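You operate a simulated robot arm through the tools that you are given. There is no shell and no other tool.

You run a simulated robot arm. Do the job below in one go: nothing can be reset, and whatever is moved stays where it is left.

## Task
Pot up the pink plug from the three-cell tray and fill round it with soil.
Fine: raise the plugs with the yellow switch and lower them again; plant in the carriage pot; two fills; end with the carriage at LOAD; leave the spare plugs and the other starter pots. Where these are worked on the way, their far stop is far enough and under half their travel is too little: yellow switch.

Only the result counts: the job must be done as asked and must still hold three seconds after the hand-in. Knocking over, shifting, dropping, spilling or breaking anything else fails it.

## Robot
A 7-joint arm with a fingered hand, fixed in place. Base frame: the origin is on the floor under the middle of its stand, x ahead of it, y to its left, z up; the work surface is at about z = 0.75. Units: m, degrees, N and s.
With the tool pointing down near the work surface it reaches from about 0.2 to 0.8 m from the base axis. Its first joint turns from -166.0 to 166.0 degrees. Payload 4.9 kg.
The tool frame sits at the grasp point between the pads (the TCP): z along the fingers, y along the line on which they close. The tips reach 0.032 m beyond it. The gripper opens to 0.192 m; its body begins 0.089 m behind the TCP. The gripper is a hand of 3 fingers: y runs from the thumb to the fingers, the wrist lies at [0, 0, -0.267] in the tool frame, and closing takes about 1.5 s.
Orientation is that of the tool frame in the base frame, as a unit quaternion [w, x, y, z]. With the fingers straight down and closing along the base's y, the tool's x points along the base's -x, its y along +y and its z along -z.

## Interface
- The arm moves only by the tool send_rows. Its argument "increments" is a list of rows, each a list of 3 entries, a list of its own where there are three numbers: the shift along the tool's x, y, z in units of 200 mm (1.0 is 200 mm), then the turn, a rotation vector about the tool's x, y, z in units of 180 degrees (1.0 is 180 degrees), then the finger opening in m, from 0 to 0.192. In form: [[[dx, dy, dz], [rx, ry, rz], fingers], ...]. A call has 1 to 20 rows; each row is the pose to reach, as a shift and turn from the pose commanded when the call began, along the tool's axes at that moment. A call with a number of a shift or a turn outside -1 to 1 is refused whole. Rows are played at 5 a second. More than 0.05 m and 8.6 degrees between two rows, or a gripper value outside its range, and nothing of the call is played. A pose out of reach is approached as far as the arm can. The call stops where the force on the tool passes 60 N (or 10 N more than at its start, if that is more) or the arm is blocked; 0.2 s more then pass. The fingers move at their own pace (about 0.153 m/s each) and stop on an object; they squeeze with about 32 N. The grip force told is the motor's: it shows also when the fingers shut on nothing. Time passes only in rows, and 0.2 s behind the last, so rows that repeat a pose let the fingers close. The reply holds the time, the measured pose of the TCP, the force on the tool along the base axes, the opening and the grip force, in the units named above and with some noise, with the torque about the TCP (base axes, N m) and any sound that the robot's microphone picked up.
- Cameras (640 x 400 px; columns grow to the right, rows downward): "scene" is fixed at [0.0654, 0.493, 1.5393]; the picture's right is [-0.33, -0.94, 0.00], its down [-0.82, 0.29, -0.49] and it looks along [0.46, -0.16, -0.87] (base axes); focal length 317 px, centre (320, 200). "wrist" rides on the gripper at [0.08, -0.046, -0.113] in the tool frame; the picture's right is [0.50, 0.87, 0.00], its down [-0.67, 0.39, -0.63] and it looks along [-0.55, 0.32, 0.78] (tool axes); focal length 226 px, centre (320, 200). There is no depth. A picture from a camera that has moved, and an enlarged one, comes with that camera's place and axes in the base frame and with its lens. The place of the scene camera against the robot may be out by one fixed shift of up to 0.025 m in any direction.
- get_image(camera): a new picture of that camera. The clock stands still meanwhile.
- grasp_type(shape): the hand has 3 fingers and takes this shape, open, in about a second: jaw (thumb against the fingers, like two jaws); tri (thumb and two fingers); tip (a fingertip pinch); poke (one finger out to press); point (the index stretched); flat (the hand flat); cup (the hand cupped); fist (a fist). The gripper value then closes the fingers along that shape, each until it touches; the sizes above hold for jaw. It gives what a move gives, with no picture.
- enlarge(camera, box): a new picture of the part [left, top, right, bottom] of that camera's present view, enlarged. The clock stands still meanwhile.
- close_job(): hands the job in; it is judged then, once.

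Nothing tells you positions but the pictures and the camera data. Unless the task says otherwise, let go and move clear before handing in.

The tools are called after "Call:" as a command line: name --argument value ..., lists and objects as JSON in quotes. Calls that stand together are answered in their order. send_rows: Moves the arm, as the interface text tells. Its arguments: {"type":"object","properties":{"increments":{"type":"array","items":{"type":"array"}}},"required":["increments"]} The other tools are called the same way: grasp_type (shape) gives the hand a shape; get_image (camera) takes a picture; enlarge (camera, box) takes an enlarged picture of a part of a camera's view; close_job () hands the job in.

At the start:

```text
time: 0.0
tool_pos: [0.3363, 0.4333, 1.2013]
ee_rot: [0.0, 0.0, 1.0, -0.001]
contact_force: [-0.6, -1.1, 0.1]
torque: [0.01, -0.02, 0.02]
grip_width: 0.192
grip_force: 0.1
shape: jaw
```

scene: 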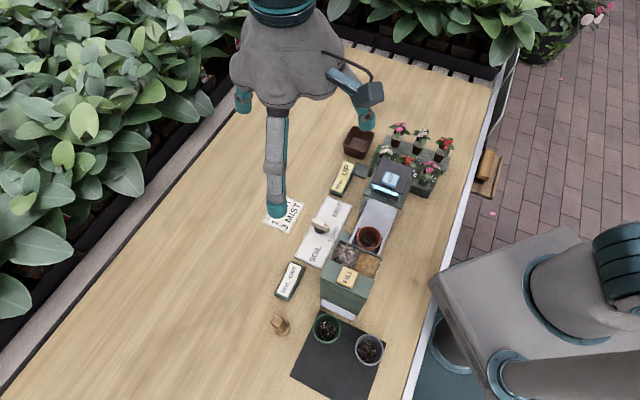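
wrist: 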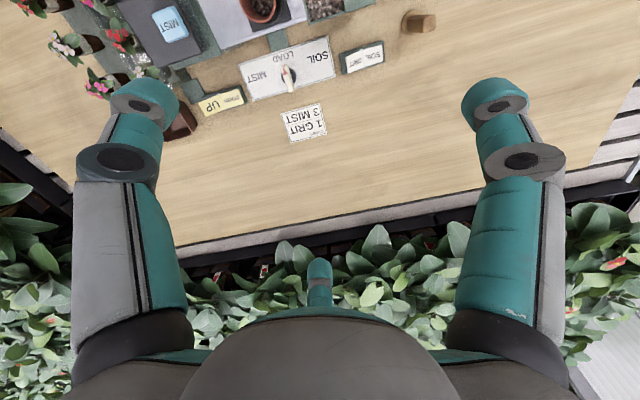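

I see a bench with a planting station: a plug tray with flowers, a carriage with a pot, soil hoppers, a lever marked SOIL/LOAD/MIST, and a yellow switch marked UP. I'll take closer looks before moving.

Call:
enlarge --camera "scene" --box '[320, 100, 480, 200]'

Call:
enlarge --camera "scene" --box '[260, 180, 420, 320]'

Call:
enlarge --camera "wrist" --box '[0, 0, 240, 150]'

Call:
enlarge --camera "wrist" --box '[220, 0, 460, 150]'

```text
4.00 times, centred on (400, 150) of scene
camera zoom: at [0.0654, 0.493, 1.5393], right [-0.33, -0.94, 0.0], down [-0.82, 0.29, -0.49], along [0.46, -0.16, -0.87], focal length 1269 px, centre (0, 400)
```

zoom: 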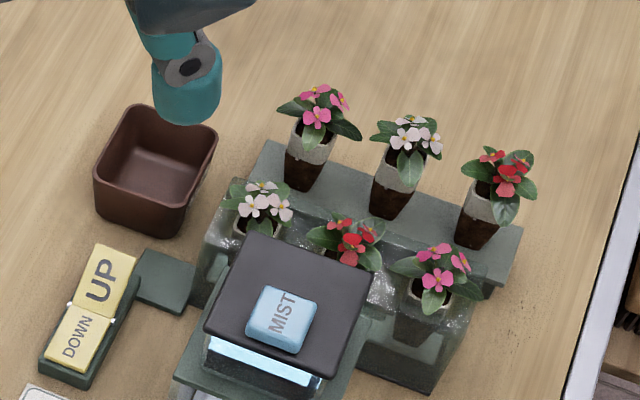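

```text
2.86 times, centred on (340, 250) of scene
camera zoom: at [0.0654, 0.493, 1.5393], right [-0.33, -0.94, 0.0], down [-0.82, 0.29, -0.49], along [0.46, -0.16, -0.87], focal length 907 px, centre (263, 57)
```

zoom: 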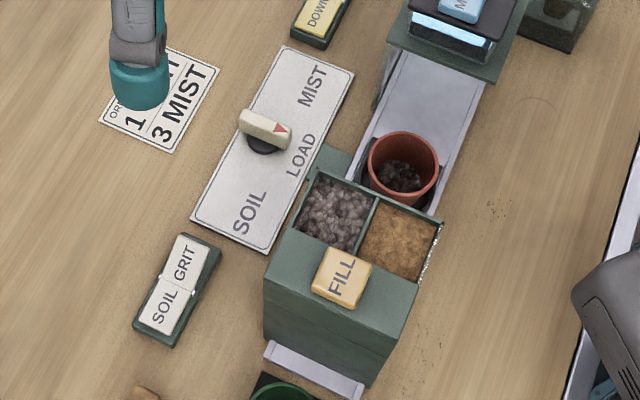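

```text
2.67 times, centred on (120, 75) of wrist
camera zoom: at [0.2566, 0.3888, 1.3137], right [-0.5, 0.87, 0.0], down [0.67, 0.39, 0.63], along [0.55, 0.32, -0.78], focal length 603 px, centre (853, 533)
```

zoom: 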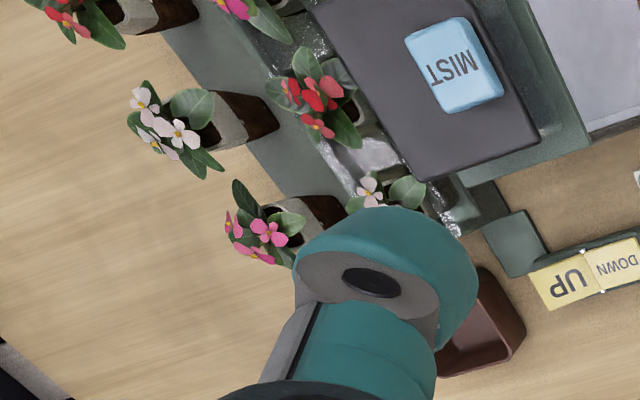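

```text
2.67 times, centred on (340, 75) of wrist
camera zoom: at [0.2566, 0.3888, 1.3137], right [-0.5, 0.87, 0.0], down [0.67, 0.39, 0.63], along [0.55, 0.32, -0.78], focal length 603 px, centre (267, 533)
```

zoom: 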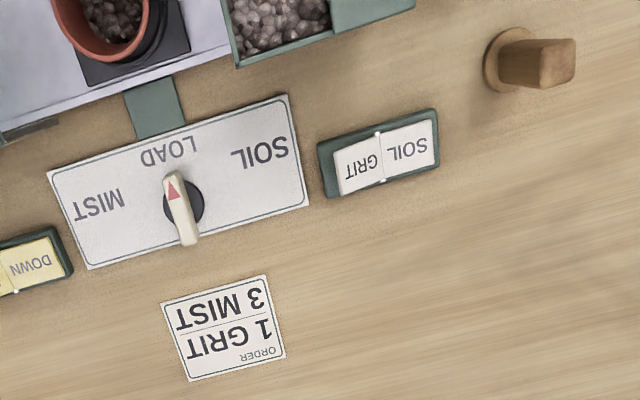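

The station runs diagonally: a plug tray near (0.43, 0.06), the yellow switch near (0.51, 0.27), the dial near (0.40, 0.37), and FILL near (0.22, 0.38). I'll swing the hand round so the wrist camera can look at the tray.

Call:
send_rows --increments '[[[0.008, -0.079, 0.042], [0, 0, 0.0347], 0.192], [[0.017, -0.158, 0.083], [0, 0, 0.0694], 0.192], [[0.025, -0.2375, 0.125], [0, 0, 0.1042], 0.192], [[0.033, -0.317, 0.167], [0, 0, 0.1389], 0.192], [[0.042, -0.396, 0.208], [0, 0, 0.1736], 0.192], [[0.05, -0.475, 0.25], [0, 0, 0.2083], 0.192], [[0.058, -0.554, 0.292], [0, 0, 0.2431], 0.192], [[0.067, -0.633, 0.333], [0, 0, 0.2778], 0.192], [[0.075, -0.7125, 0.375], [0, 0, 0.3125], 0.192], [[0.083, -0.792, 0.417], [0, 0, 0.3472], 0.192], [[0.092, -0.871, 0.458], [0, 0, 0.3819], 0.192], [[0.1, -0.95, 0.5], [0, 0, 0.4167], 0.192]]'

Call:
get_image --camera "wrist"

Call:
get_image --camera "scene"

```text
time: 2.6
tool_pos: [0.3146, 0.2447, 1.1025]
ee_rot: [0.001, 0.609, 0.793, 0.0]
contact_force: [0.3, 0.0, -0.3]
torque: [0.01, -0.03, 0.0]
grip_width: 0.192
grip_force: 0.0
shape: jaw
```

```text
taken
camera wrist: at [0.2508, 0.3104, 1.2145], right [0.71, 0.71, 0.0], down [0.55, -0.55, 0.63], along [0.45, -0.45, -0.78], focal length 226 px, centre (320, 200)
```

wrist: 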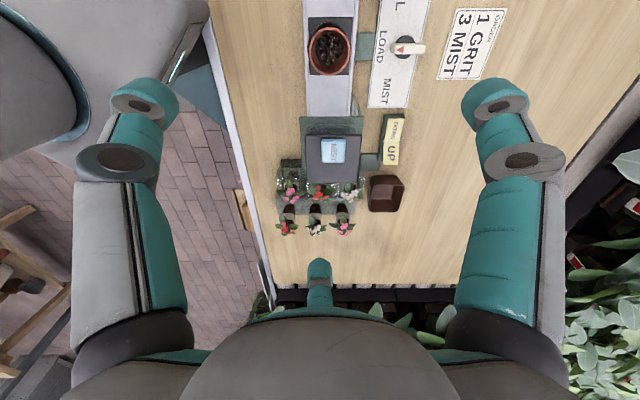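

```text
taken
```

scene: 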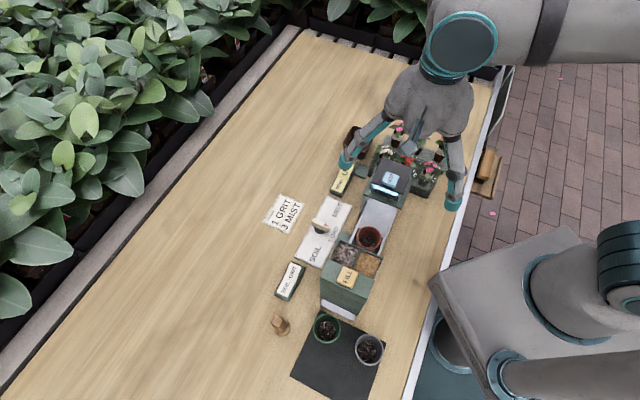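

The wrist view now lines up with the station axis (45° diagonal). I'll enlarge the tray, switch and dial.

Call:
enlarge --camera "wrist" --box '[260, 160, 380, 240]'

Call:
enlarge --camera "wrist" --box '[280, 20, 440, 120]'

Call:
enlarge --camera "wrist" --box '[280, 100, 440, 200]'

Call:
enlarge --camera "scene" --box '[260, 220, 400, 320]'

```text
5.00 times, centred on (320, 200) of wrist
camera zoom: at [0.2508, 0.3104, 1.2145], right [0.71, 0.71, 0.0], down [0.55, -0.55, 0.63], along [0.45, -0.45, -0.78], focal length 1130 px, centre (320, 200)
```

zoom: 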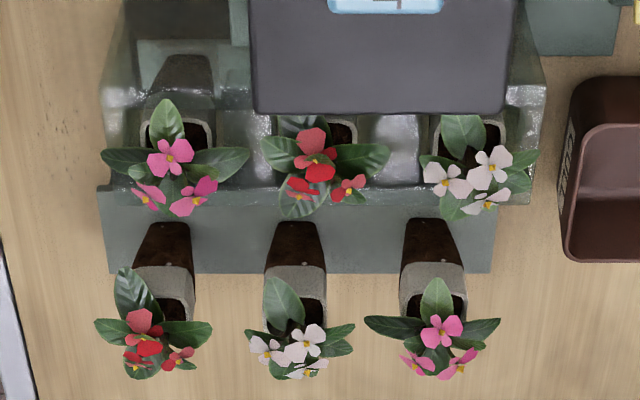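

```text
4.00 times, centred on (360, 70) of wrist
camera zoom: at [0.2508, 0.3104, 1.2145], right [0.71, 0.71, 0.0], down [0.55, -0.55, 0.63], along [0.45, -0.45, -0.78], focal length 904 px, centre (160, 720)
```

zoom: 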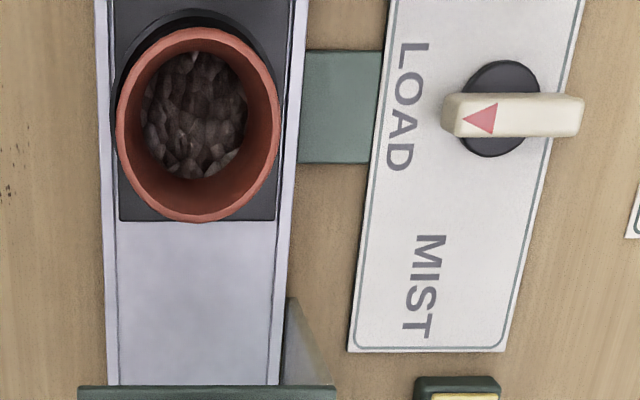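

```text
4.00 times, centred on (360, 150) of wrist
camera zoom: at [0.2508, 0.3104, 1.2145], right [0.71, 0.71, 0.0], down [0.55, -0.55, 0.63], along [0.45, -0.45, -0.78], focal length 904 px, centre (160, 400)
```

zoom: 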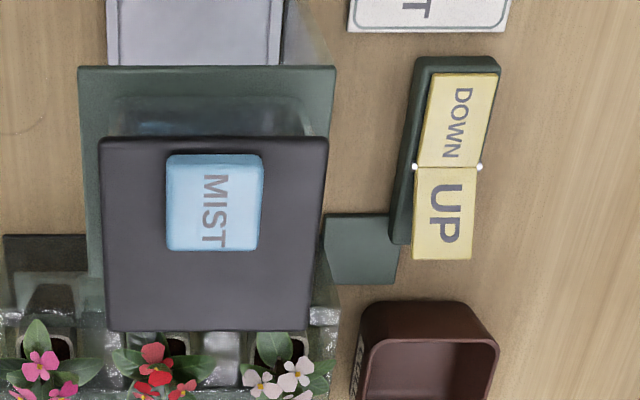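

```text
4.00 times, centred on (330, 270) of scene
camera zoom: at [0.0654, 0.493, 1.5393], right [-0.33, -0.94, 0.0], down [-0.82, 0.29, -0.49], along [0.46, -0.16, -0.87], focal length 1269 px, centre (280, -80)
```

zoom: 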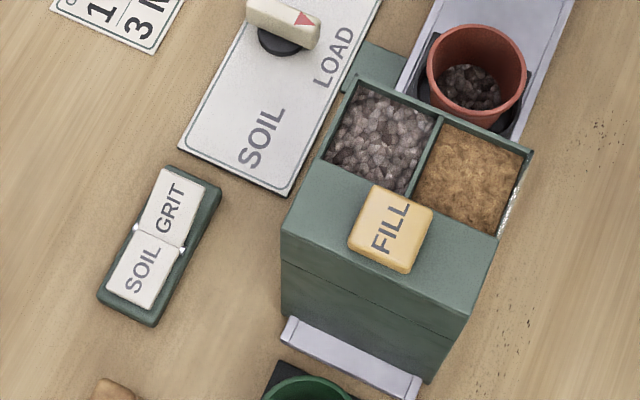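

The front tray (translucent cells; pink, red, white) is the three-cell tray tied to the yellow rocker, and the rear three are the spares. I'll move in along the view ray to see the heights and rocker states better.

Call:
send_rows --increments '[[[-0.07, 0.04, 0.1], [0, 0, 0], 0.192], [[-0.14, 0.08, 0.2], [0, 0, 0], 0.192], [[-0.21, 0.12, 0.3], [0, 0, 0], 0.192], [[-0.275, 0.16, 0.39], [0, 0, 0], 0.192]]'

Call:
get_image --camera "wrist"

Call:
enlarge --camera "wrist" --box '[240, 120, 400, 220]'

Call:
enlarge --camera "wrist" --box '[260, 0, 420, 100]'

```text
time: 3.6
tool_pos: [0.3624, 0.1993, 1.0224]
ee_rot: [-0.001, 0.607, 0.794, 0.0]
contact_force: [0.0, -0.4, 0.4]
torque: [-0.02, 0.0, 0.01]
grip_width: 0.1919
grip_force: 0.0
shape: jaw
```

```text
taken
camera wrist: at [0.2978, 0.265, 1.1355], right [0.71, 0.71, 0.0], down [0.55, -0.55, 0.63], along [0.45, -0.45, -0.78], focal length 226 px, centre (320, 200)
```

wrist: 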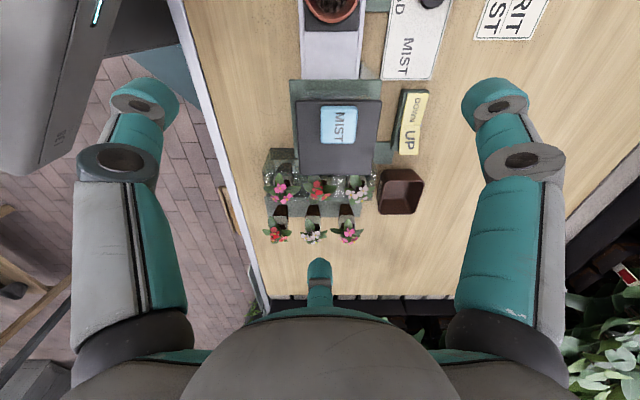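

```text
4.00 times, centred on (320, 170) of wrist
camera zoom: at [0.2978, 0.265, 1.1355], right [0.71, 0.71, 0.0], down [0.55, -0.55, 0.63], along [0.45, -0.45, -0.78], focal length 904 px, centre (320, 320)
```

zoom: 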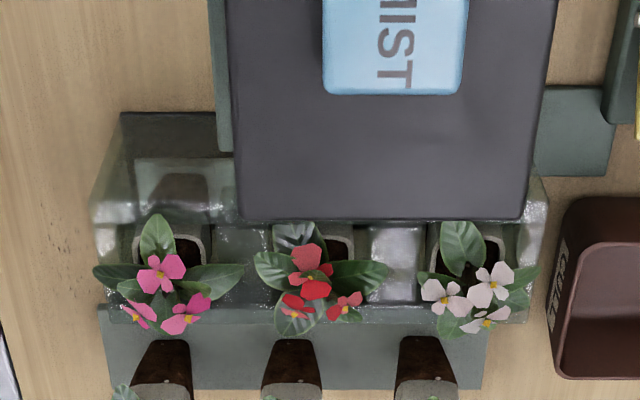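

```text
4.00 times, centred on (340, 50) of wrist
camera zoom: at [0.2978, 0.265, 1.1355], right [0.71, 0.71, 0.0], down [0.55, -0.55, 0.63], along [0.45, -0.45, -0.78], focal length 904 px, centre (240, 800)
```

zoom: 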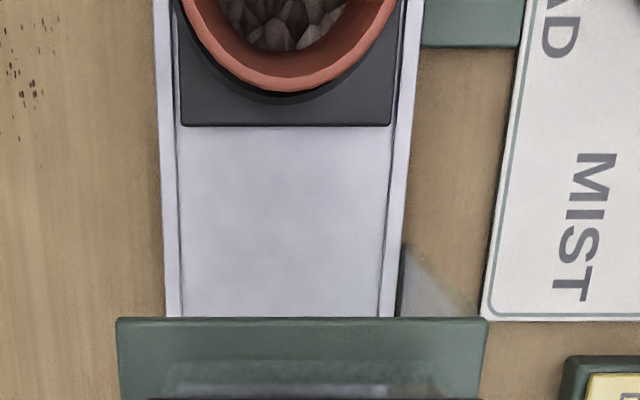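

The MIST lid tops out around z 0.92, the pink plug rim is near (0.41, 0.06, 0.81), and the plugs are about 0.06 m apart. I'll lift clear and check what the poke and tip hand shapes look like.

Call:
send_rows --increments '[[[-0.003, 0.113, -0.1], [0, 0, 0], 0.192], [[-0.006, 0.226, -0.2], [0, 0, 0], 0.192], [[-0.009, 0.339, -0.3], [0, 0, 0], 0.192], [[-0.0125, 0.452, -0.39], [0, 0, 0], 0.192]]'

Call:
grasp_type --shape "poke"

Call:
get_image --camera "wrist"

Call:
get_image --camera "scene"

```text
time: 4.6
tool_pos: [0.4497, 0.219, 1.1005]
ee_rot: [0.0, 0.609, 0.793, 0.0]
contact_force: [0.7, -0.2, 0.3]
torque: [0.0, -0.02, 0.02]
grip_width: 0.1921
grip_force: 0.1
shape: jaw
```

```text
time: 5.5
tool_pos: [0.4487, 0.2186, 1.1]
ee_rot: [-0.001, 0.609, 0.793, 0.0]
contact_force: [0.2, 0.9, 0.0]
torque: [0.02, -0.02, -0.02]
grip_width: 0.0001
grip_force: 0.1
shape: poke
```

```text
taken
camera wrist: at [0.3843, 0.2853, 1.2131], right [0.71, 0.71, 0.0], down [0.55, -0.55, 0.63], along [0.45, -0.45, -0.78], focal length 226 px, centre (320, 200)
```

wrist: 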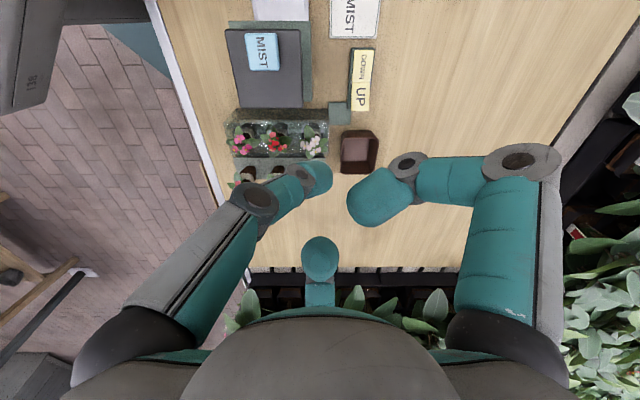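

```text
taken
```

scene: 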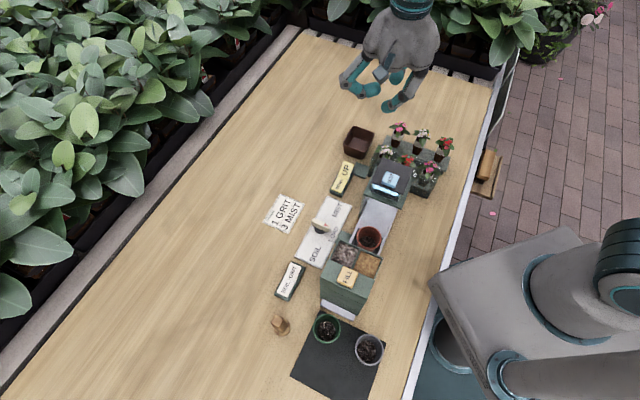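

I'll enlarge both views to see which finger sticks out in the poke shape.

Call:
enlarge --camera "scene" --box '[320, 20, 480, 120]'

Call:
enlarge --camera "wrist" --box '[200, 100, 480, 280]'

Call:
enlarge --camera "wrist" --box '[300, 30, 420, 130]'

```text
4.00 times, centred on (400, 70) of scene
camera zoom: at [0.0654, 0.493, 1.5393], right [-0.33, -0.94, 0.0], down [-0.82, 0.29, -0.49], along [0.46, -0.16, -0.87], focal length 1269 px, centre (0, 720)
```

zoom: 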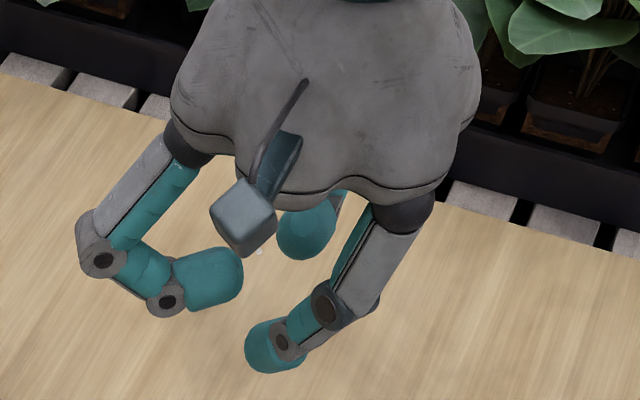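

```text
2.22 times, centred on (340, 190) of wrist
camera zoom: at [0.3843, 0.2853, 1.2131], right [0.71, 0.71, 0.0], down [0.55, -0.55, 0.63], along [0.45, -0.45, -0.78], focal length 502 px, centre (276, 222)
```

zoom: 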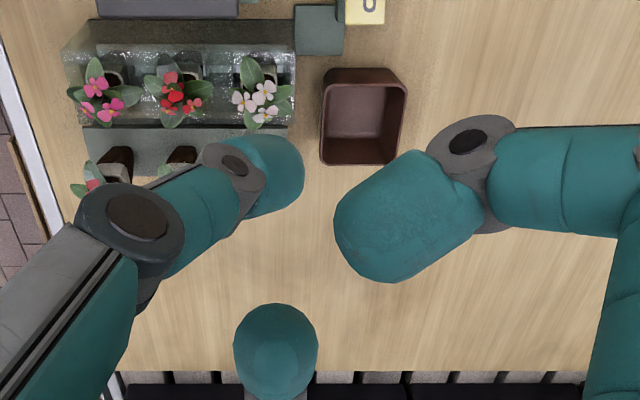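

```text
4.00 times, centred on (360, 80) of wrist
camera zoom: at [0.3843, 0.2853, 1.2131], right [0.71, 0.71, 0.0], down [0.55, -0.55, 0.63], along [0.45, -0.45, -0.78], focal length 904 px, centre (160, 680)
```

zoom: 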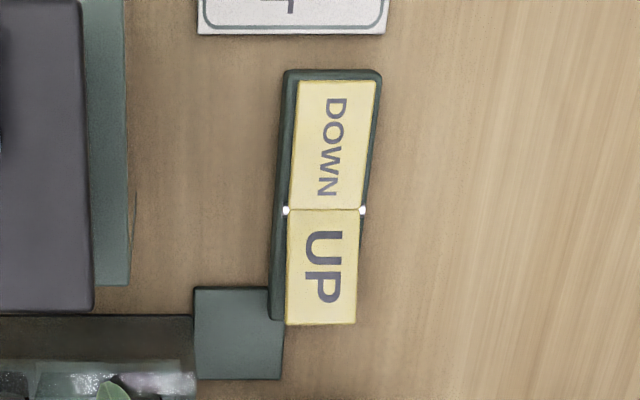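

In poke, one digit seems to reach lower, but I can't tell which. I'll move to a spot where the scene camera sees the hand more from the side.

Call:
send_rows --increments '[[[-0.117, 0.098, -0.09], [0, 0, 0], 0.0], [[-0.234, 0.196, -0.18], [0, 0, 0], 0.0], [[-0.35, 0.294, -0.26], [0, 0, 0], 0.0], [[-0.4675, 0.3925, -0.35], [0, 0, 0], 0.0]]'

Call:
enlarge --camera "scene" --box '[320, 0, 480, 100]'

Call:
grasp_type --shape "point"

Call:
enlarge --camera "scene" --box '[320, 0, 480, 100]'

Call:
get_image --camera "wrist"

Call:
grasp_type --shape "tip"

Call:
enlarge --camera "scene" --box '[320, 0, 480, 100]'

Call:
get_image --camera "wrist"

```text
time: 6.5
tool_pos: [0.5487, 0.1501, 1.1701]
ee_rot: [0.0, 0.609, 0.793, -0.001]
contact_force: [0.8, -0.1, 0.6]
torque: [0.0, 0.01, 0.0]
grip_width: 0.0
grip_force: 32.4
shape: jaw
```

```text
4.00 times, centred on (400, 50) of scene
camera zoom: at [0.0654, 0.493, 1.5393], right [-0.33, -0.94, 0.0], down [-0.82, 0.29, -0.49], along [0.46, -0.16, -0.87], focal length 1269 px, centre (0, 800)
```

zoom: 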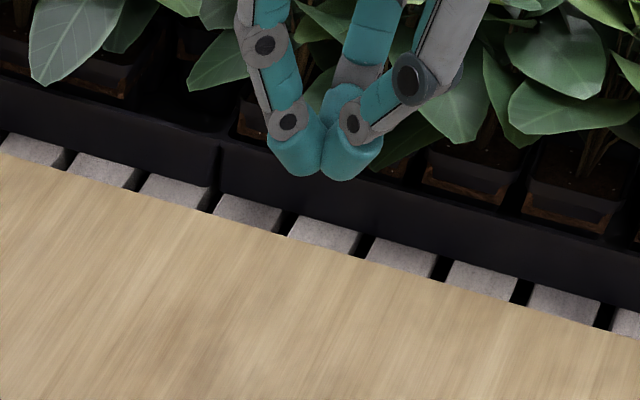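

```text
time: 7.4
tool_pos: [0.5491, 0.1513, 1.1698]
ee_rot: [0.0, 0.609, 0.793, 0.0]
contact_force: [0.7, 0.5, 0.5]
torque: [0.01, 0.0, 0.04]
grip_width: 0.0004
grip_force: 0.1
shape: point
```

```text
4.00 times, centred on (400, 50) of scene
camera zoom: at [0.0654, 0.493, 1.5393], right [-0.33, -0.94, 0.0], down [-0.82, 0.29, -0.49], along [0.46, -0.16, -0.87], focal length 1269 px, centre (0, 800)
```

zoom: 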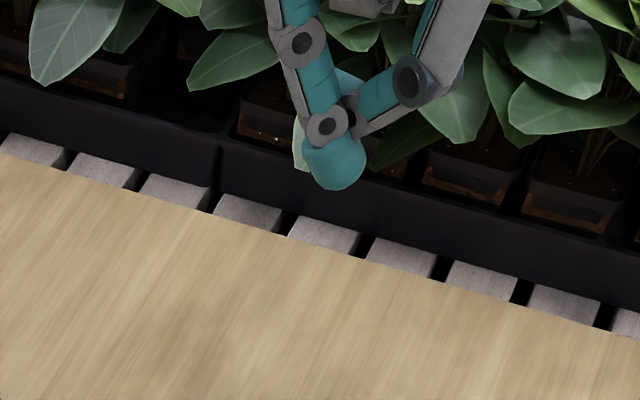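

```text
taken
camera wrist: at [0.4835, 0.216, 1.2829], right [0.71, 0.71, 0.0], down [0.55, -0.55, 0.63], along [0.45, -0.45, -0.78], focal length 226 px, centre (320, 200)
```

wrist: 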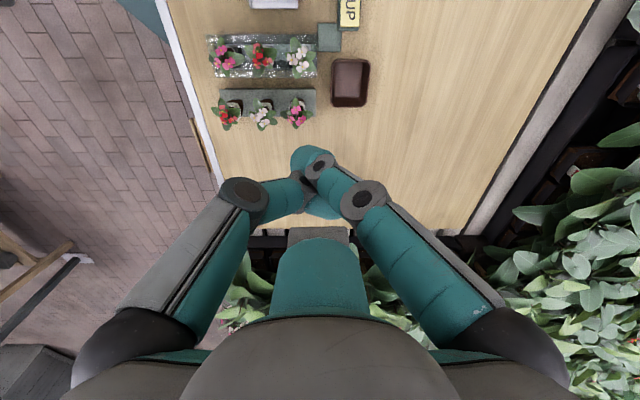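

```text
time: 8.3
tool_pos: [0.5486, 0.15, 1.1706]
ee_rot: [0.0, 0.609, 0.793, 0.0]
contact_force: [0.2, 0.1, -0.1]
torque: [0.04, 0.0, -0.02]
grip_width: 0.1919
grip_force: 0.0
shape: tip
```

```text
4.00 times, centred on (400, 50) of scene
camera zoom: at [0.0654, 0.493, 1.5393], right [-0.33, -0.94, 0.0], down [-0.82, 0.29, -0.49], along [0.46, -0.16, -0.87], focal length 1269 px, centre (0, 800)
```

zoom: 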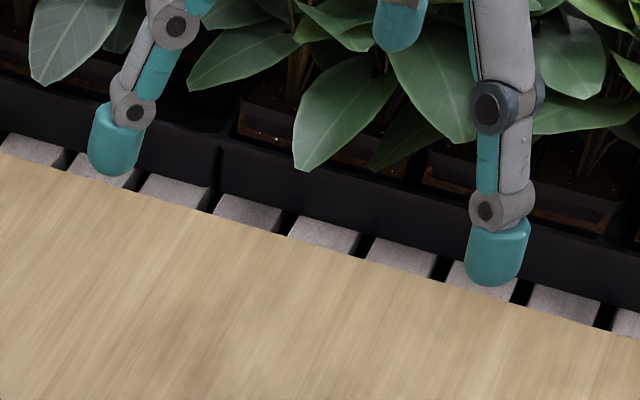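

```text
taken
camera wrist: at [0.4835, 0.216, 1.283], right [0.71, 0.71, 0.0], down [0.55, -0.55, 0.63], along [0.45, -0.45, -0.78], focal length 226 px, centre (320, 200)
```

wrist: 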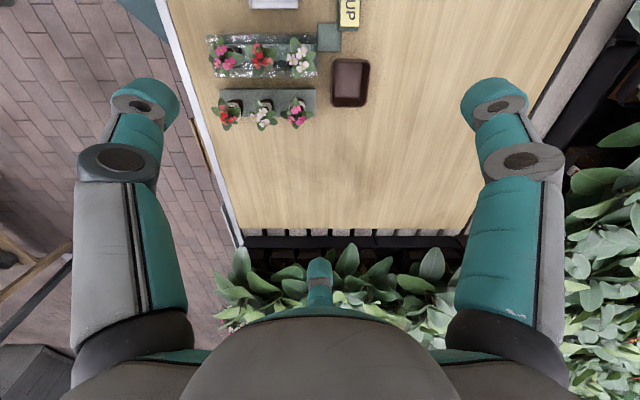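

Sending 0 in poke turned it into a closed jaw, so poke probably needs to be held at its open value. I'll test how "tip" closes here in free air, and then poke with 0.192.

Call:
send_rows --increments '[[[0, 0, 0], [0, 0, 0], 0.03], [[0, 0, 0], [0, 0, 0], 0.03], [[0, 0, 0], [0, 0, 0], 0.03], [[0, 0, 0], [0, 0, 0], 0.03], [[0, 0, 0], [0, 0, 0], 0.03], [[0, 0, 0], [0, 0, 0], 0.03]]'

Call:
enlarge --camera "scene" --box '[320, 0, 480, 100]'

Call:
get_image --camera "wrist"

Call:
grasp_type --shape "poke"

Call:
enlarge --camera "scene" --box '[320, 0, 480, 100]'

Call:
send_rows --increments '[[[0, 0, 0], [0, 0, 0], 0.192], [[0, 0, 0], [0, 0, 0], 0.192], [[0, 0, 0], [0, 0, 0], 0.192]]'

Call:
enlarge --camera "scene" --box '[320, 0, 480, 100]'

```text
time: 9.7
tool_pos: [0.5489, 0.1507, 1.1698]
ee_rot: [0.0, 0.609, 0.793, 0.0]
contact_force: [-0.1, 0.3, -0.3]
torque: [0.05, 0.0, 0.01]
grip_width: 0.0303
grip_force: 0.0
shape: tip
```

```text
4.00 times, centred on (400, 50) of scene
camera zoom: at [0.0654, 0.493, 1.5393], right [-0.33, -0.94, 0.0], down [-0.82, 0.29, -0.49], along [0.46, -0.16, -0.87], focal length 1269 px, centre (0, 800)
```

zoom: 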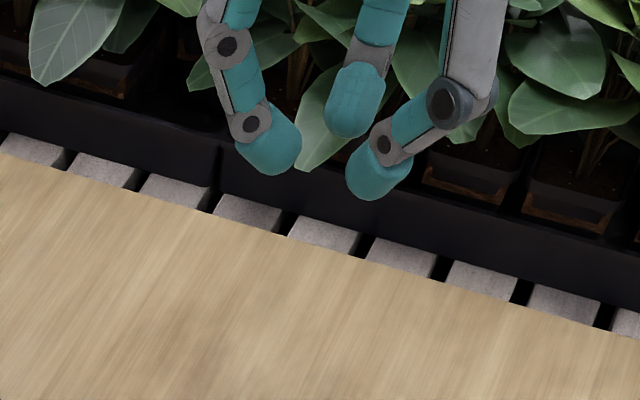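

```text
taken
camera wrist: at [0.4837, 0.2159, 1.2831], right [0.71, 0.71, 0.0], down [0.55, -0.55, 0.63], along [0.45, -0.45, -0.78], focal length 226 px, centre (320, 200)
```

wrist: 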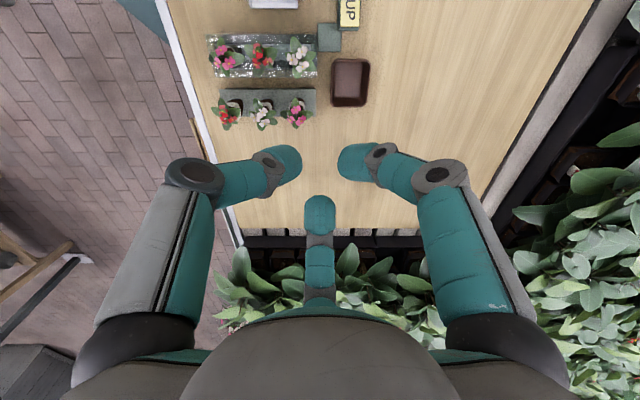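

```text
time: 10.6
tool_pos: [0.5492, 0.1503, 1.1705]
ee_rot: [0.0, 0.609, 0.793, 0.0]
contact_force: [-0.1, 1.0, -0.7]
torque: [-0.02, 0.02, 0.01]
grip_width: 0.0001
grip_force: 0.1
shape: poke
```

```text
4.00 times, centred on (400, 50) of scene
camera zoom: at [0.0654, 0.493, 1.5393], right [-0.33, -0.94, 0.0], down [-0.82, 0.29, -0.49], along [0.46, -0.16, -0.87], focal length 1269 px, centre (0, 800)
```

zoom: 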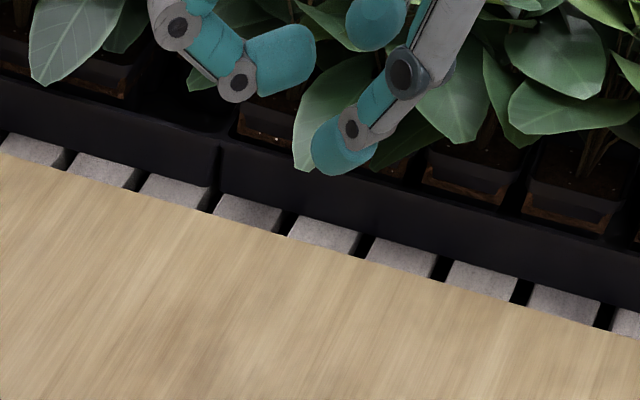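

```text
time: 11.4
tool_pos: [0.5479, 0.1503, 1.1694]
ee_rot: [0.0, 0.609, 0.794, 0.001]
contact_force: [-0.5, 0.3, -1.6]
torque: [0.02, 0.01, 0.04]
grip_width: 0.0
grip_force: 0.1
shape: poke
```

```text
4.00 times, centred on (400, 50) of scene
camera zoom: at [0.0654, 0.493, 1.5393], right [-0.33, -0.94, 0.0], down [-0.82, 0.29, -0.49], along [0.46, -0.16, -0.87], focal length 1269 px, centre (0, 800)
```

zoom: 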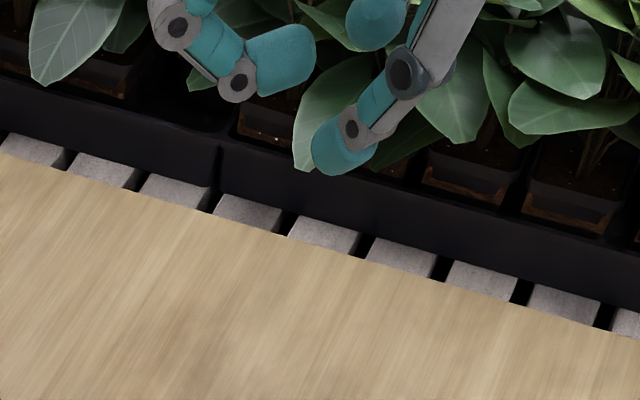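

The poke shape holds at value 0.192, with the thumb tip on the tool axis about 0.03 m beyond the TCP. The rocker's DOWN half is pressed now, so I'll hover over the UP half near (0.521, 0.251), turned so the palm and thumb clear the MIST box.

Call:
send_rows --increments '[[[0.087, 0, 0.142], [0, 0, 0.037], 0.192], [[0.174, 0, 0.283], [0, 0, 0.074], 0.192], [[0.261, 0, 0.425], [0, 0, 0.111], 0.192], [[0.348, 0, 0.567], [0, 0, 0.148], 0.192], [[0.435, 0, 0.708], [0, 0, 0.185], 0.192], [[0.5215, 0, 0.85], [0, 0, 0.2222], 0.192]]'

Call:
get_image --camera "wrist"

Call:
enlarge --camera "scene" --box '[300, 80, 460, 180]'

```text
time: 12.8
tool_pos: [0.524, 0.2518, 1.0021]
ee_rot: [-0.001, 0.844, 0.537, 0.0]
contact_force: [0.4, 0.1, 0.8]
torque: [0.02, 0.02, 0.01]
grip_width: 0.0
grip_force: 0.0
shape: poke
```

```text
taken
camera wrist: at [0.5164, 0.3434, 1.1145], right [1.0, 0.09, 0.0], down [0.07, -0.77, 0.63], along [0.05, -0.63, -0.78], focal length 226 px, centre (320, 200)
```

wrist: 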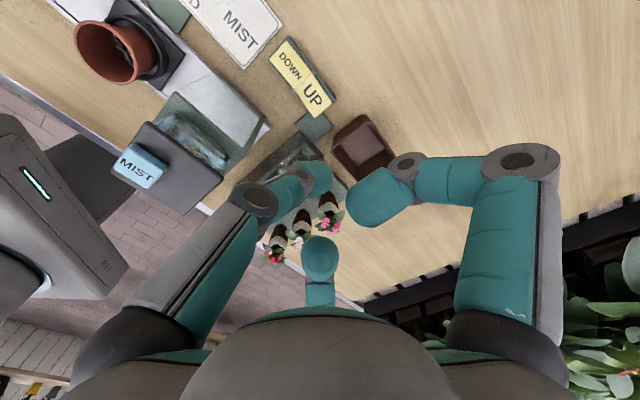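

```text
4.00 times, centred on (380, 130) of scene
camera zoom: at [0.0654, 0.493, 1.5393], right [-0.33, -0.94, 0.0], down [-0.82, 0.29, -0.49], along [0.46, -0.16, -0.87], focal length 1269 px, centre (80, 480)
```

zoom: 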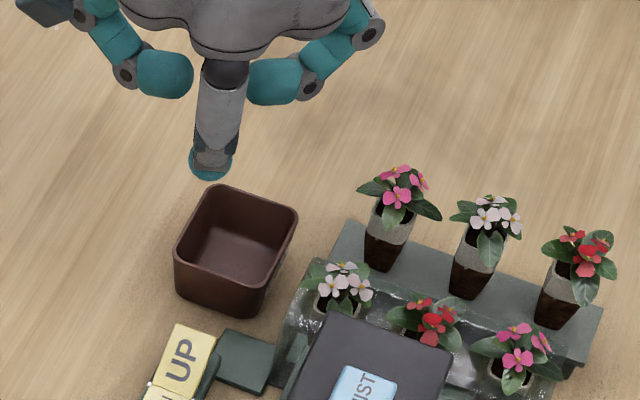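

The thumb clearly points down with the other fingers curled above it. I'll enlarge the rocker for a precise fix.

Call:
enlarge --camera "wrist" --box '[250, 20, 370, 140]'

```text
3.33 times, centred on (310, 80) of wrist
camera zoom: at [0.5164, 0.3434, 1.1145], right [1.0, 0.09, 0.0], down [0.07, -0.77, 0.63], along [0.05, -0.63, -0.78], focal length 754 px, centre (353, 600)
```

zoom: 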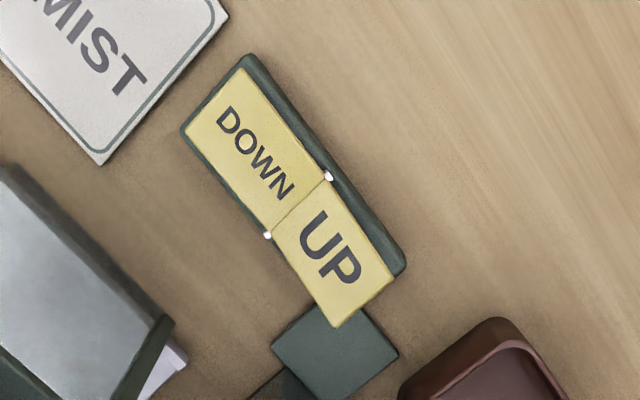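

The rocker pivot is at (0.498, 0.273) and the UP end at (0.530, 0.241), so I'll press near (0.521, 0.250). I'll descend most of the way and check.

Call:
send_rows --increments '[[[0, 0, 0.2], [0, 0, 0], 0.192], [[0, 0, 0.4], [0, 0, 0], 0.192], [[0, 0, 0.6], [0, 0, 0], 0.192], [[0, 0, 0.75], [0, 0, 0], 0.192]]'

Call:
get_image --camera "wrist"

Call:
enlarge --camera "scene" --box '[300, 100, 460, 200]'

```text
time: 13.8
tool_pos: [0.5229, 0.2522, 0.8503]
ee_rot: [0.001, 0.843, 0.537, 0.001]
contact_force: [0.0, 0.8, -0.3]
torque: [-0.04, 0.01, 0.0]
grip_width: 0.0
grip_force: 0.0
shape: poke
```

```text
taken
camera wrist: at [0.5146, 0.3436, 0.9628], right [1.0, 0.09, 0.0], down [0.07, -0.77, 0.63], along [0.06, -0.63, -0.78], focal length 226 px, centre (320, 200)
```

wrist: 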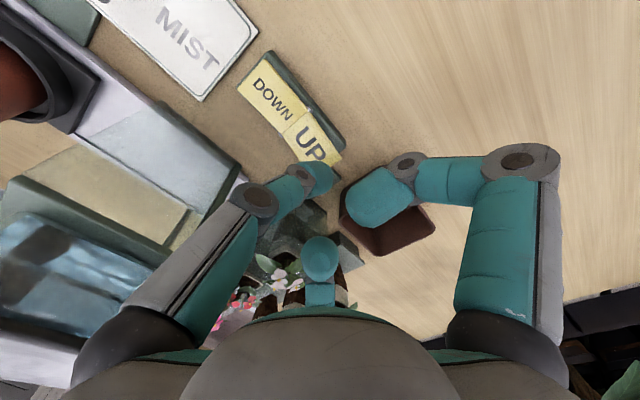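

```text
4.00 times, centred on (380, 150) of scene
camera zoom: at [0.0654, 0.493, 1.5393], right [-0.33, -0.94, 0.0], down [-0.82, 0.29, -0.49], along [0.46, -0.16, -0.87], focal length 1269 px, centre (80, 400)
```

zoom: 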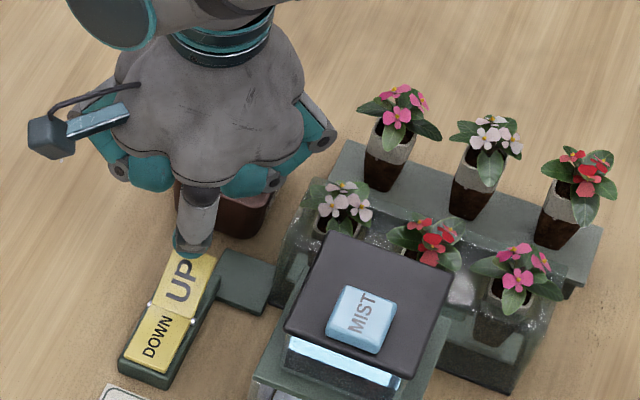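

The thumb tip is right above the UP half. I'll nudge 4 mm toward the pivot and press down in small steps.

Call:
send_rows --increments '[[[0.007, -0.0185, 0.04], [0, 0, 0], 0.192], [[0.007, -0.0185, 0.08], [0, 0, 0], 0.192], [[0.007, -0.0185, 0.11], [0, 0, 0], 0.192], [[0.007, -0.0185, 0.14], [0, 0, 0], 0.192], [[0.007, -0.0185, 0.16], [0, 0, 0], 0.192], [[0.007, -0.0185, 0.18], [0, 0, 0], 0.192]]'

Call:
enlarge --camera "scene" --box '[300, 100, 460, 200]'

```text
time: 15.2
tool_pos: [0.5193, 0.2538, 0.814]
ee_rot: [0.0, 0.843, 0.538, -0.001]
contact_force: [0.2, -1.0, -0.4]
torque: [0.03, -0.04, -0.03]
grip_width: 0.0
grip_force: 0.1
shape: poke
```

```text
4.00 times, centred on (380, 150) of scene
camera zoom: at [0.0654, 0.493, 1.5393], right [-0.33, -0.94, 0.0], down [-0.82, 0.29, -0.49], along [0.46, -0.16, -0.87], focal length 1269 px, centre (80, 400)
```

zoom: 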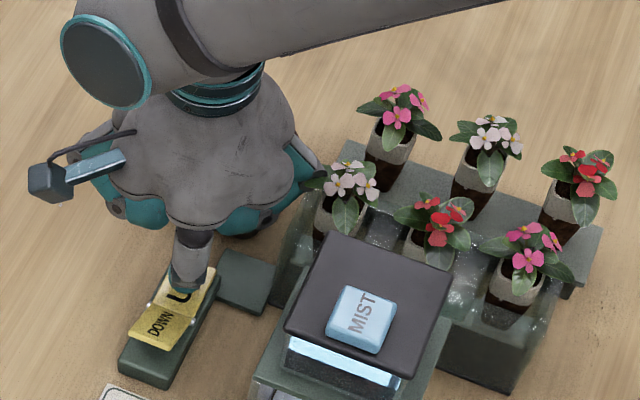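

The rocker tipped: DOWN is now raised and the plugs have come up. I'll press a few millimetres more to seat it at its stop.

Call:
send_rows --increments '[[[0, 0, 0.015], [0, 0, 0], 0.192], [[0, 0, 0.03], [0, 0, 0], 0.192], [[0, 0, 0.045], [0, 0, 0], 0.192], [[0, 0, 0.06], [0, 0, 0], 0.192]]'

Call:
enlarge --camera "scene" --box '[300, 100, 460, 200]'

```text
time: 16.2
tool_pos: [0.5195, 0.2553, 0.8068]
ee_rot: [0.0, 0.843, 0.538, 0.003]
contact_force: [-14.8, -0.4, 38.0]
torque: [-0.04, 0.41, 0.0]
grip_width: 0.0002
grip_force: 0.2
shape: poke
```

```text
4.00 times, centred on (380, 150) of scene
camera zoom: at [0.0654, 0.493, 1.5393], right [-0.33, -0.94, 0.0], down [-0.82, 0.29, -0.49], along [0.46, -0.16, -0.87], focal length 1269 px, centre (80, 400)
```

zoom: 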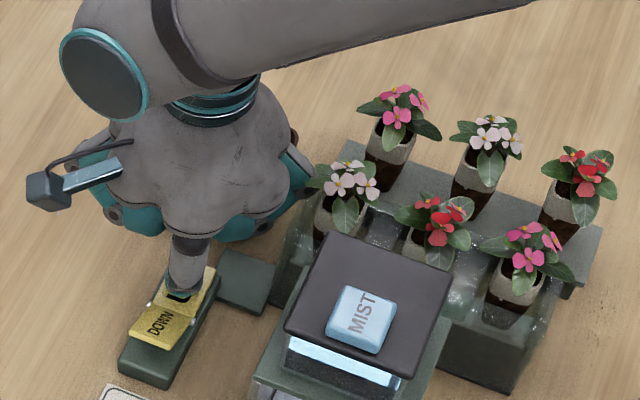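

It's at its stop (38 N). I'll lift straight up and look at the raised plugs.

Call:
send_rows --increments '[[[0, 0, -0.1], [0, 0, 0], 0.192], [[0, 0, -0.3], [0, 0, 0], 0.192], [[0, 0, -0.5], [0, 0, 0], 0.192], [[0, 0, -0.7], [0, 0, 0], 0.192], [[0, 0, -0.95], [0, 0, 0], 0.192]]'

Call:
get_image --camera "scene"

Call:
enlarge --camera "scene" --box '[320, 120, 480, 220]'

Call:
get_image --camera "wrist"

```text
time: 17.4
tool_pos: [0.5216, 0.2553, 0.9911]
ee_rot: [0.0, 0.844, 0.537, -0.001]
contact_force: [-0.2, -0.1, -0.3]
torque: [0.0, -0.02, -0.01]
grip_width: 0.0
grip_force: 0.2
shape: poke
```

```text
taken
```

scene: 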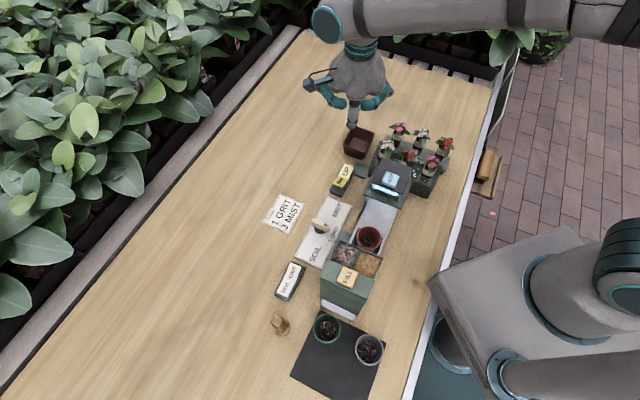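

```text
4.00 times, centred on (400, 170) of scene
camera zoom: at [0.0654, 0.493, 1.5393], right [-0.33, -0.94, 0.0], down [-0.82, 0.29, -0.49], along [0.46, -0.16, -0.87], focal length 1269 px, centre (0, 320)
```

zoom: 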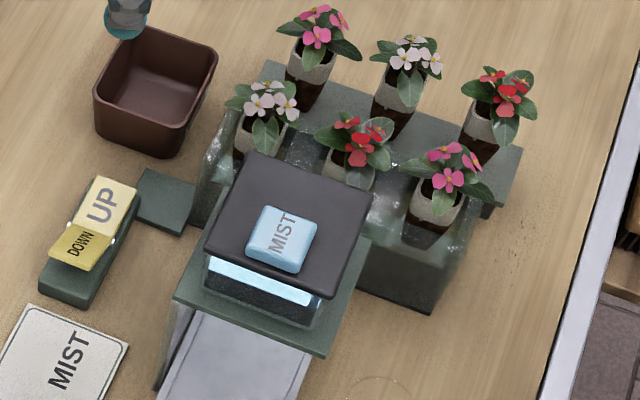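

```text
taken
camera wrist: at [0.5135, 0.347, 1.1038], right [1.0, 0.09, 0.0], down [0.07, -0.77, 0.63], along [0.05, -0.63, -0.77], focal length 226 px, centre (320, 200)
```

wrist: 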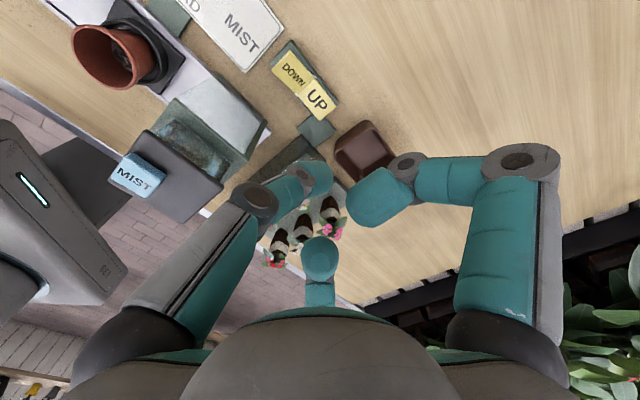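

The rocker latched UP and the plugs stand higher, with their grey collars exposed. I'll go over to the pink plug with an open "tip" hand and look closely to fix its height and the clearance to the MIST lid.

Call:
send_rows --increments '[[[0, 0, -0.2], [0, 0, 0], 0.192], [[-0.11, -0.09, -0.35], [0, 0, -0.028], 0.192], [[-0.22, -0.18, -0.4], [0, 0, -0.056], 0.192], [[-0.33, -0.27, -0.4], [0, 0, -0.083], 0.192], [[-0.44, -0.36, -0.4], [0, 0, -0.111], 0.192], [[-0.55, -0.45, -0.4], [0, 0, -0.139], 0.192], [[-0.66, -0.54, -0.35], [0, 0, -0.167], 0.192], [[-0.77, -0.63, -0.3], [0, 0, -0.194], 0.192], [[-0.8815, -0.72, -0.25], [0, 0, -0.2222], 0.192]]'

Call:
grasp_type --shape "tip"

Call:
get_image --camera "wrist"

Call:
enlarge --camera "wrist" --box '[220, 100, 420, 225]'

```text
time: 19.4
tool_pos: [0.314, 0.1552, 1.0433]
ee_rot: [0.0, 0.608, 0.794, -0.001]
contact_force: [-0.5, -1.1, 0.3]
torque: [0.02, -0.03, 0.01]
grip_width: 0.0002
grip_force: 0.0
shape: poke
```

```text
time: 20.3
tool_pos: [0.3153, 0.1557, 1.0444]
ee_rot: [0.0, 0.609, 0.793, 0.0]
contact_force: [0.4, -0.6, -0.2]
torque: [0.01, 0.0, 0.02]
grip_width: 0.192
grip_force: 0.0
shape: tip
```

```text
taken
camera wrist: at [0.2501, 0.2208, 1.1561], right [0.71, 0.71, 0.0], down [0.55, -0.55, 0.63], along [0.45, -0.45, -0.78], focal length 226 px, centre (320, 200)
```

wrist: 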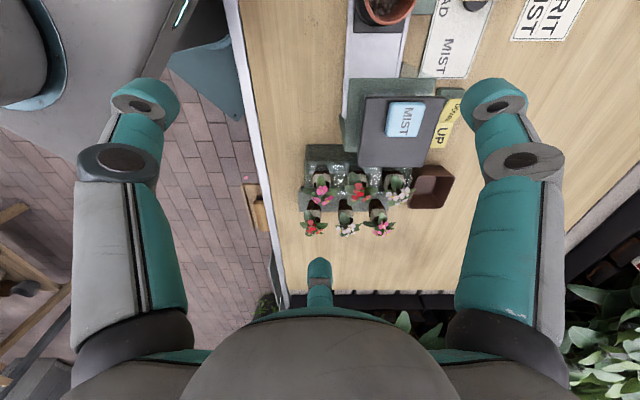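

```text
3.20 times, centred on (320, 162) of wrist
camera zoom: at [0.2501, 0.2208, 1.1561], right [0.71, 0.71, 0.0], down [0.55, -0.55, 0.63], along [0.45, -0.45, -0.78], focal length 723 px, centre (320, 320)
```

zoom: 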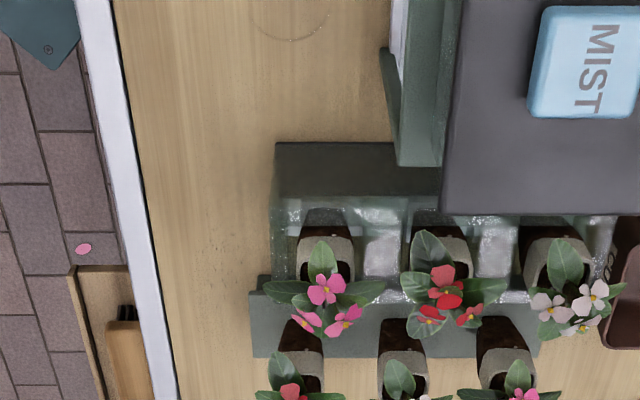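

From two views the MIST lid corner is at about s 0.377, t 0.154, z 0.933 (station frame), and pink is at s≈0.336. I'll look from the robot's side, along the plug row, to get the plug's depth and height.

Call:
send_rows --increments '[[[-0.073, -0.019, 0.0], [0, 0, -0.0417], 0.192], [[-0.145, -0.037, 0.0], [0, 0, -0.0833], 0.192], [[-0.218, -0.056, 0.0], [0, 0, -0.125], 0.192], [[-0.29, -0.075, 0.0], [0, 0, -0.1667], 0.192], [[-0.363, -0.093, 0.0], [0, 0, -0.2083], 0.192], [[-0.435, -0.112, 0.0], [0, 0, -0.25], 0.192], [[-0.508, -0.13, 0.02], [0, 0, -0.2917], 0.192], [[-0.58, -0.149, 0.04], [0, 0, -0.3333], 0.192], [[-0.653, -0.168, 0.06], [0, 0, -0.375], 0.192], [[-0.725, -0.186, 0.08], [0, 0, -0.4167], 0.192], [[-0.798, -0.205, 0.1], [0, 0, -0.4583], 0.192], [[-0.87, -0.2235, 0.12], [0, 0, -0.5], 0.192]]'

Call:
get_image --camera "wrist"

Call:
enlarge --camera "wrist" --box '[220, 120, 420, 245]'

```text
time: 22.9
tool_pos: [0.3166, -0.0246, 1.0196]
ee_rot: [0.0, -0.131, 0.991, 0.0]
contact_force: [-0.2, 0.7, 0.9]
torque: [-0.03, 0.0, 0.0]
grip_width: 0.1921
grip_force: 0.1
shape: tip
```

```text
taken
camera wrist: at [0.2518, -0.0898, 1.1322], right [-0.71, 0.71, 0.0], down [0.55, 0.55, 0.63], along [0.45, 0.45, -0.78], focal length 226 px, centre (320, 200)
```

wrist: 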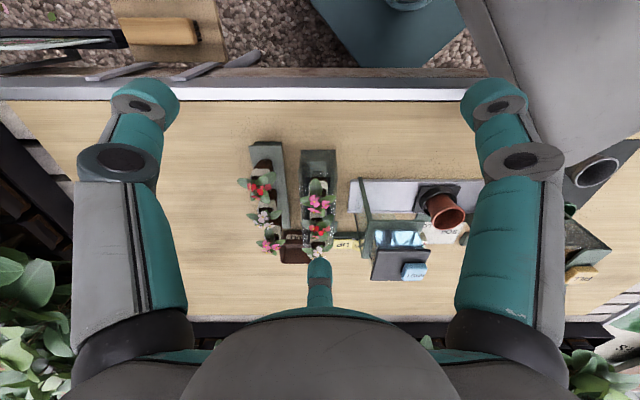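

```text
3.20 times, centred on (320, 182) of wrist
camera zoom: at [0.2518, -0.0898, 1.1322], right [-0.71, 0.71, 0.0], down [0.55, 0.55, 0.63], along [0.45, 0.45, -0.78], focal length 723 px, centre (320, 256)
```

zoom: 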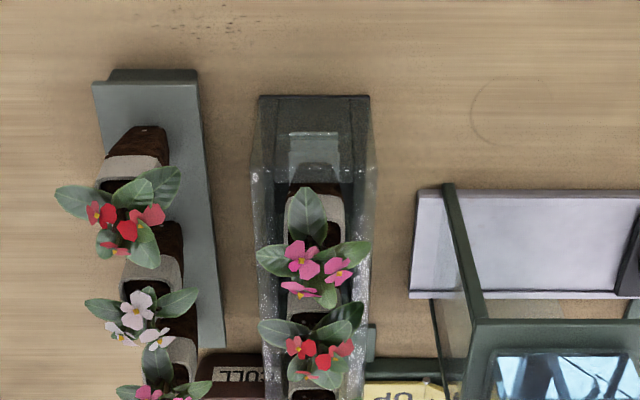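

Pink sits at t≈0.244, centred in its cell. I'll zoom in tightly on it from this side.

Call:
enlarge --camera "wrist" --box '[292, 160, 348, 216]'

Call:
enlarge --camera "scene" --box '[400, 140, 464, 180]'

Call:
enlarge --camera "wrist" --box '[340, 170, 480, 290]'

```text
7.14 times, centred on (320, 188) of wrist
camera zoom: at [0.2518, -0.0898, 1.1322], right [-0.71, 0.71, 0.0], down [0.55, 0.55, 0.63], along [0.45, 0.45, -0.78], focal length 1615 px, centre (320, 286)
```

zoom: 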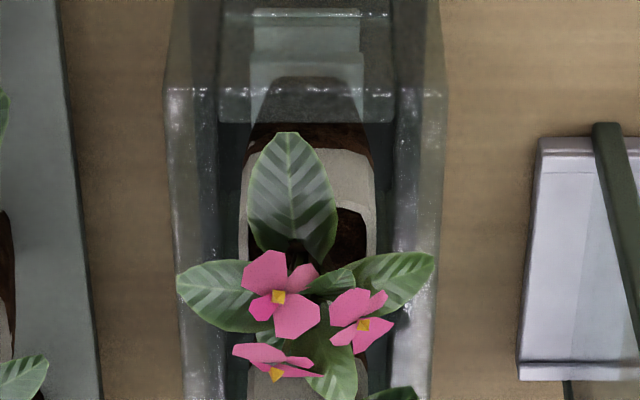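

```text
10.00 times, centred on (432, 160) of scene
camera zoom: at [0.0654, 0.493, 1.5393], right [-0.33, -0.94, 0.0], down [-0.82, 0.29, -0.49], along [0.46, -0.16, -0.87], focal length 3173 px, centre (-800, 600)
```

zoom: 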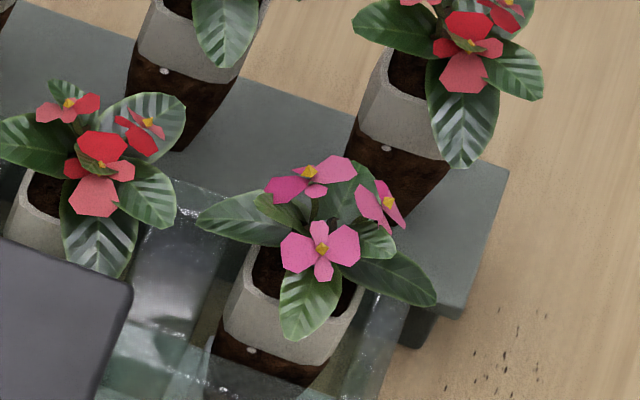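

```text
3.33 times, centred on (410, 230) of wrist
camera zoom: at [0.2518, -0.0898, 1.1322], right [-0.71, 0.71, 0.0], down [0.55, 0.55, 0.63], along [0.45, 0.45, -0.78], focal length 754 px, centre (20, 100)
```

zoom: 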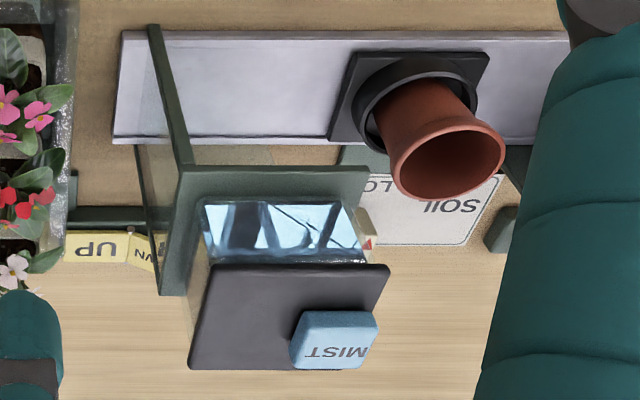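

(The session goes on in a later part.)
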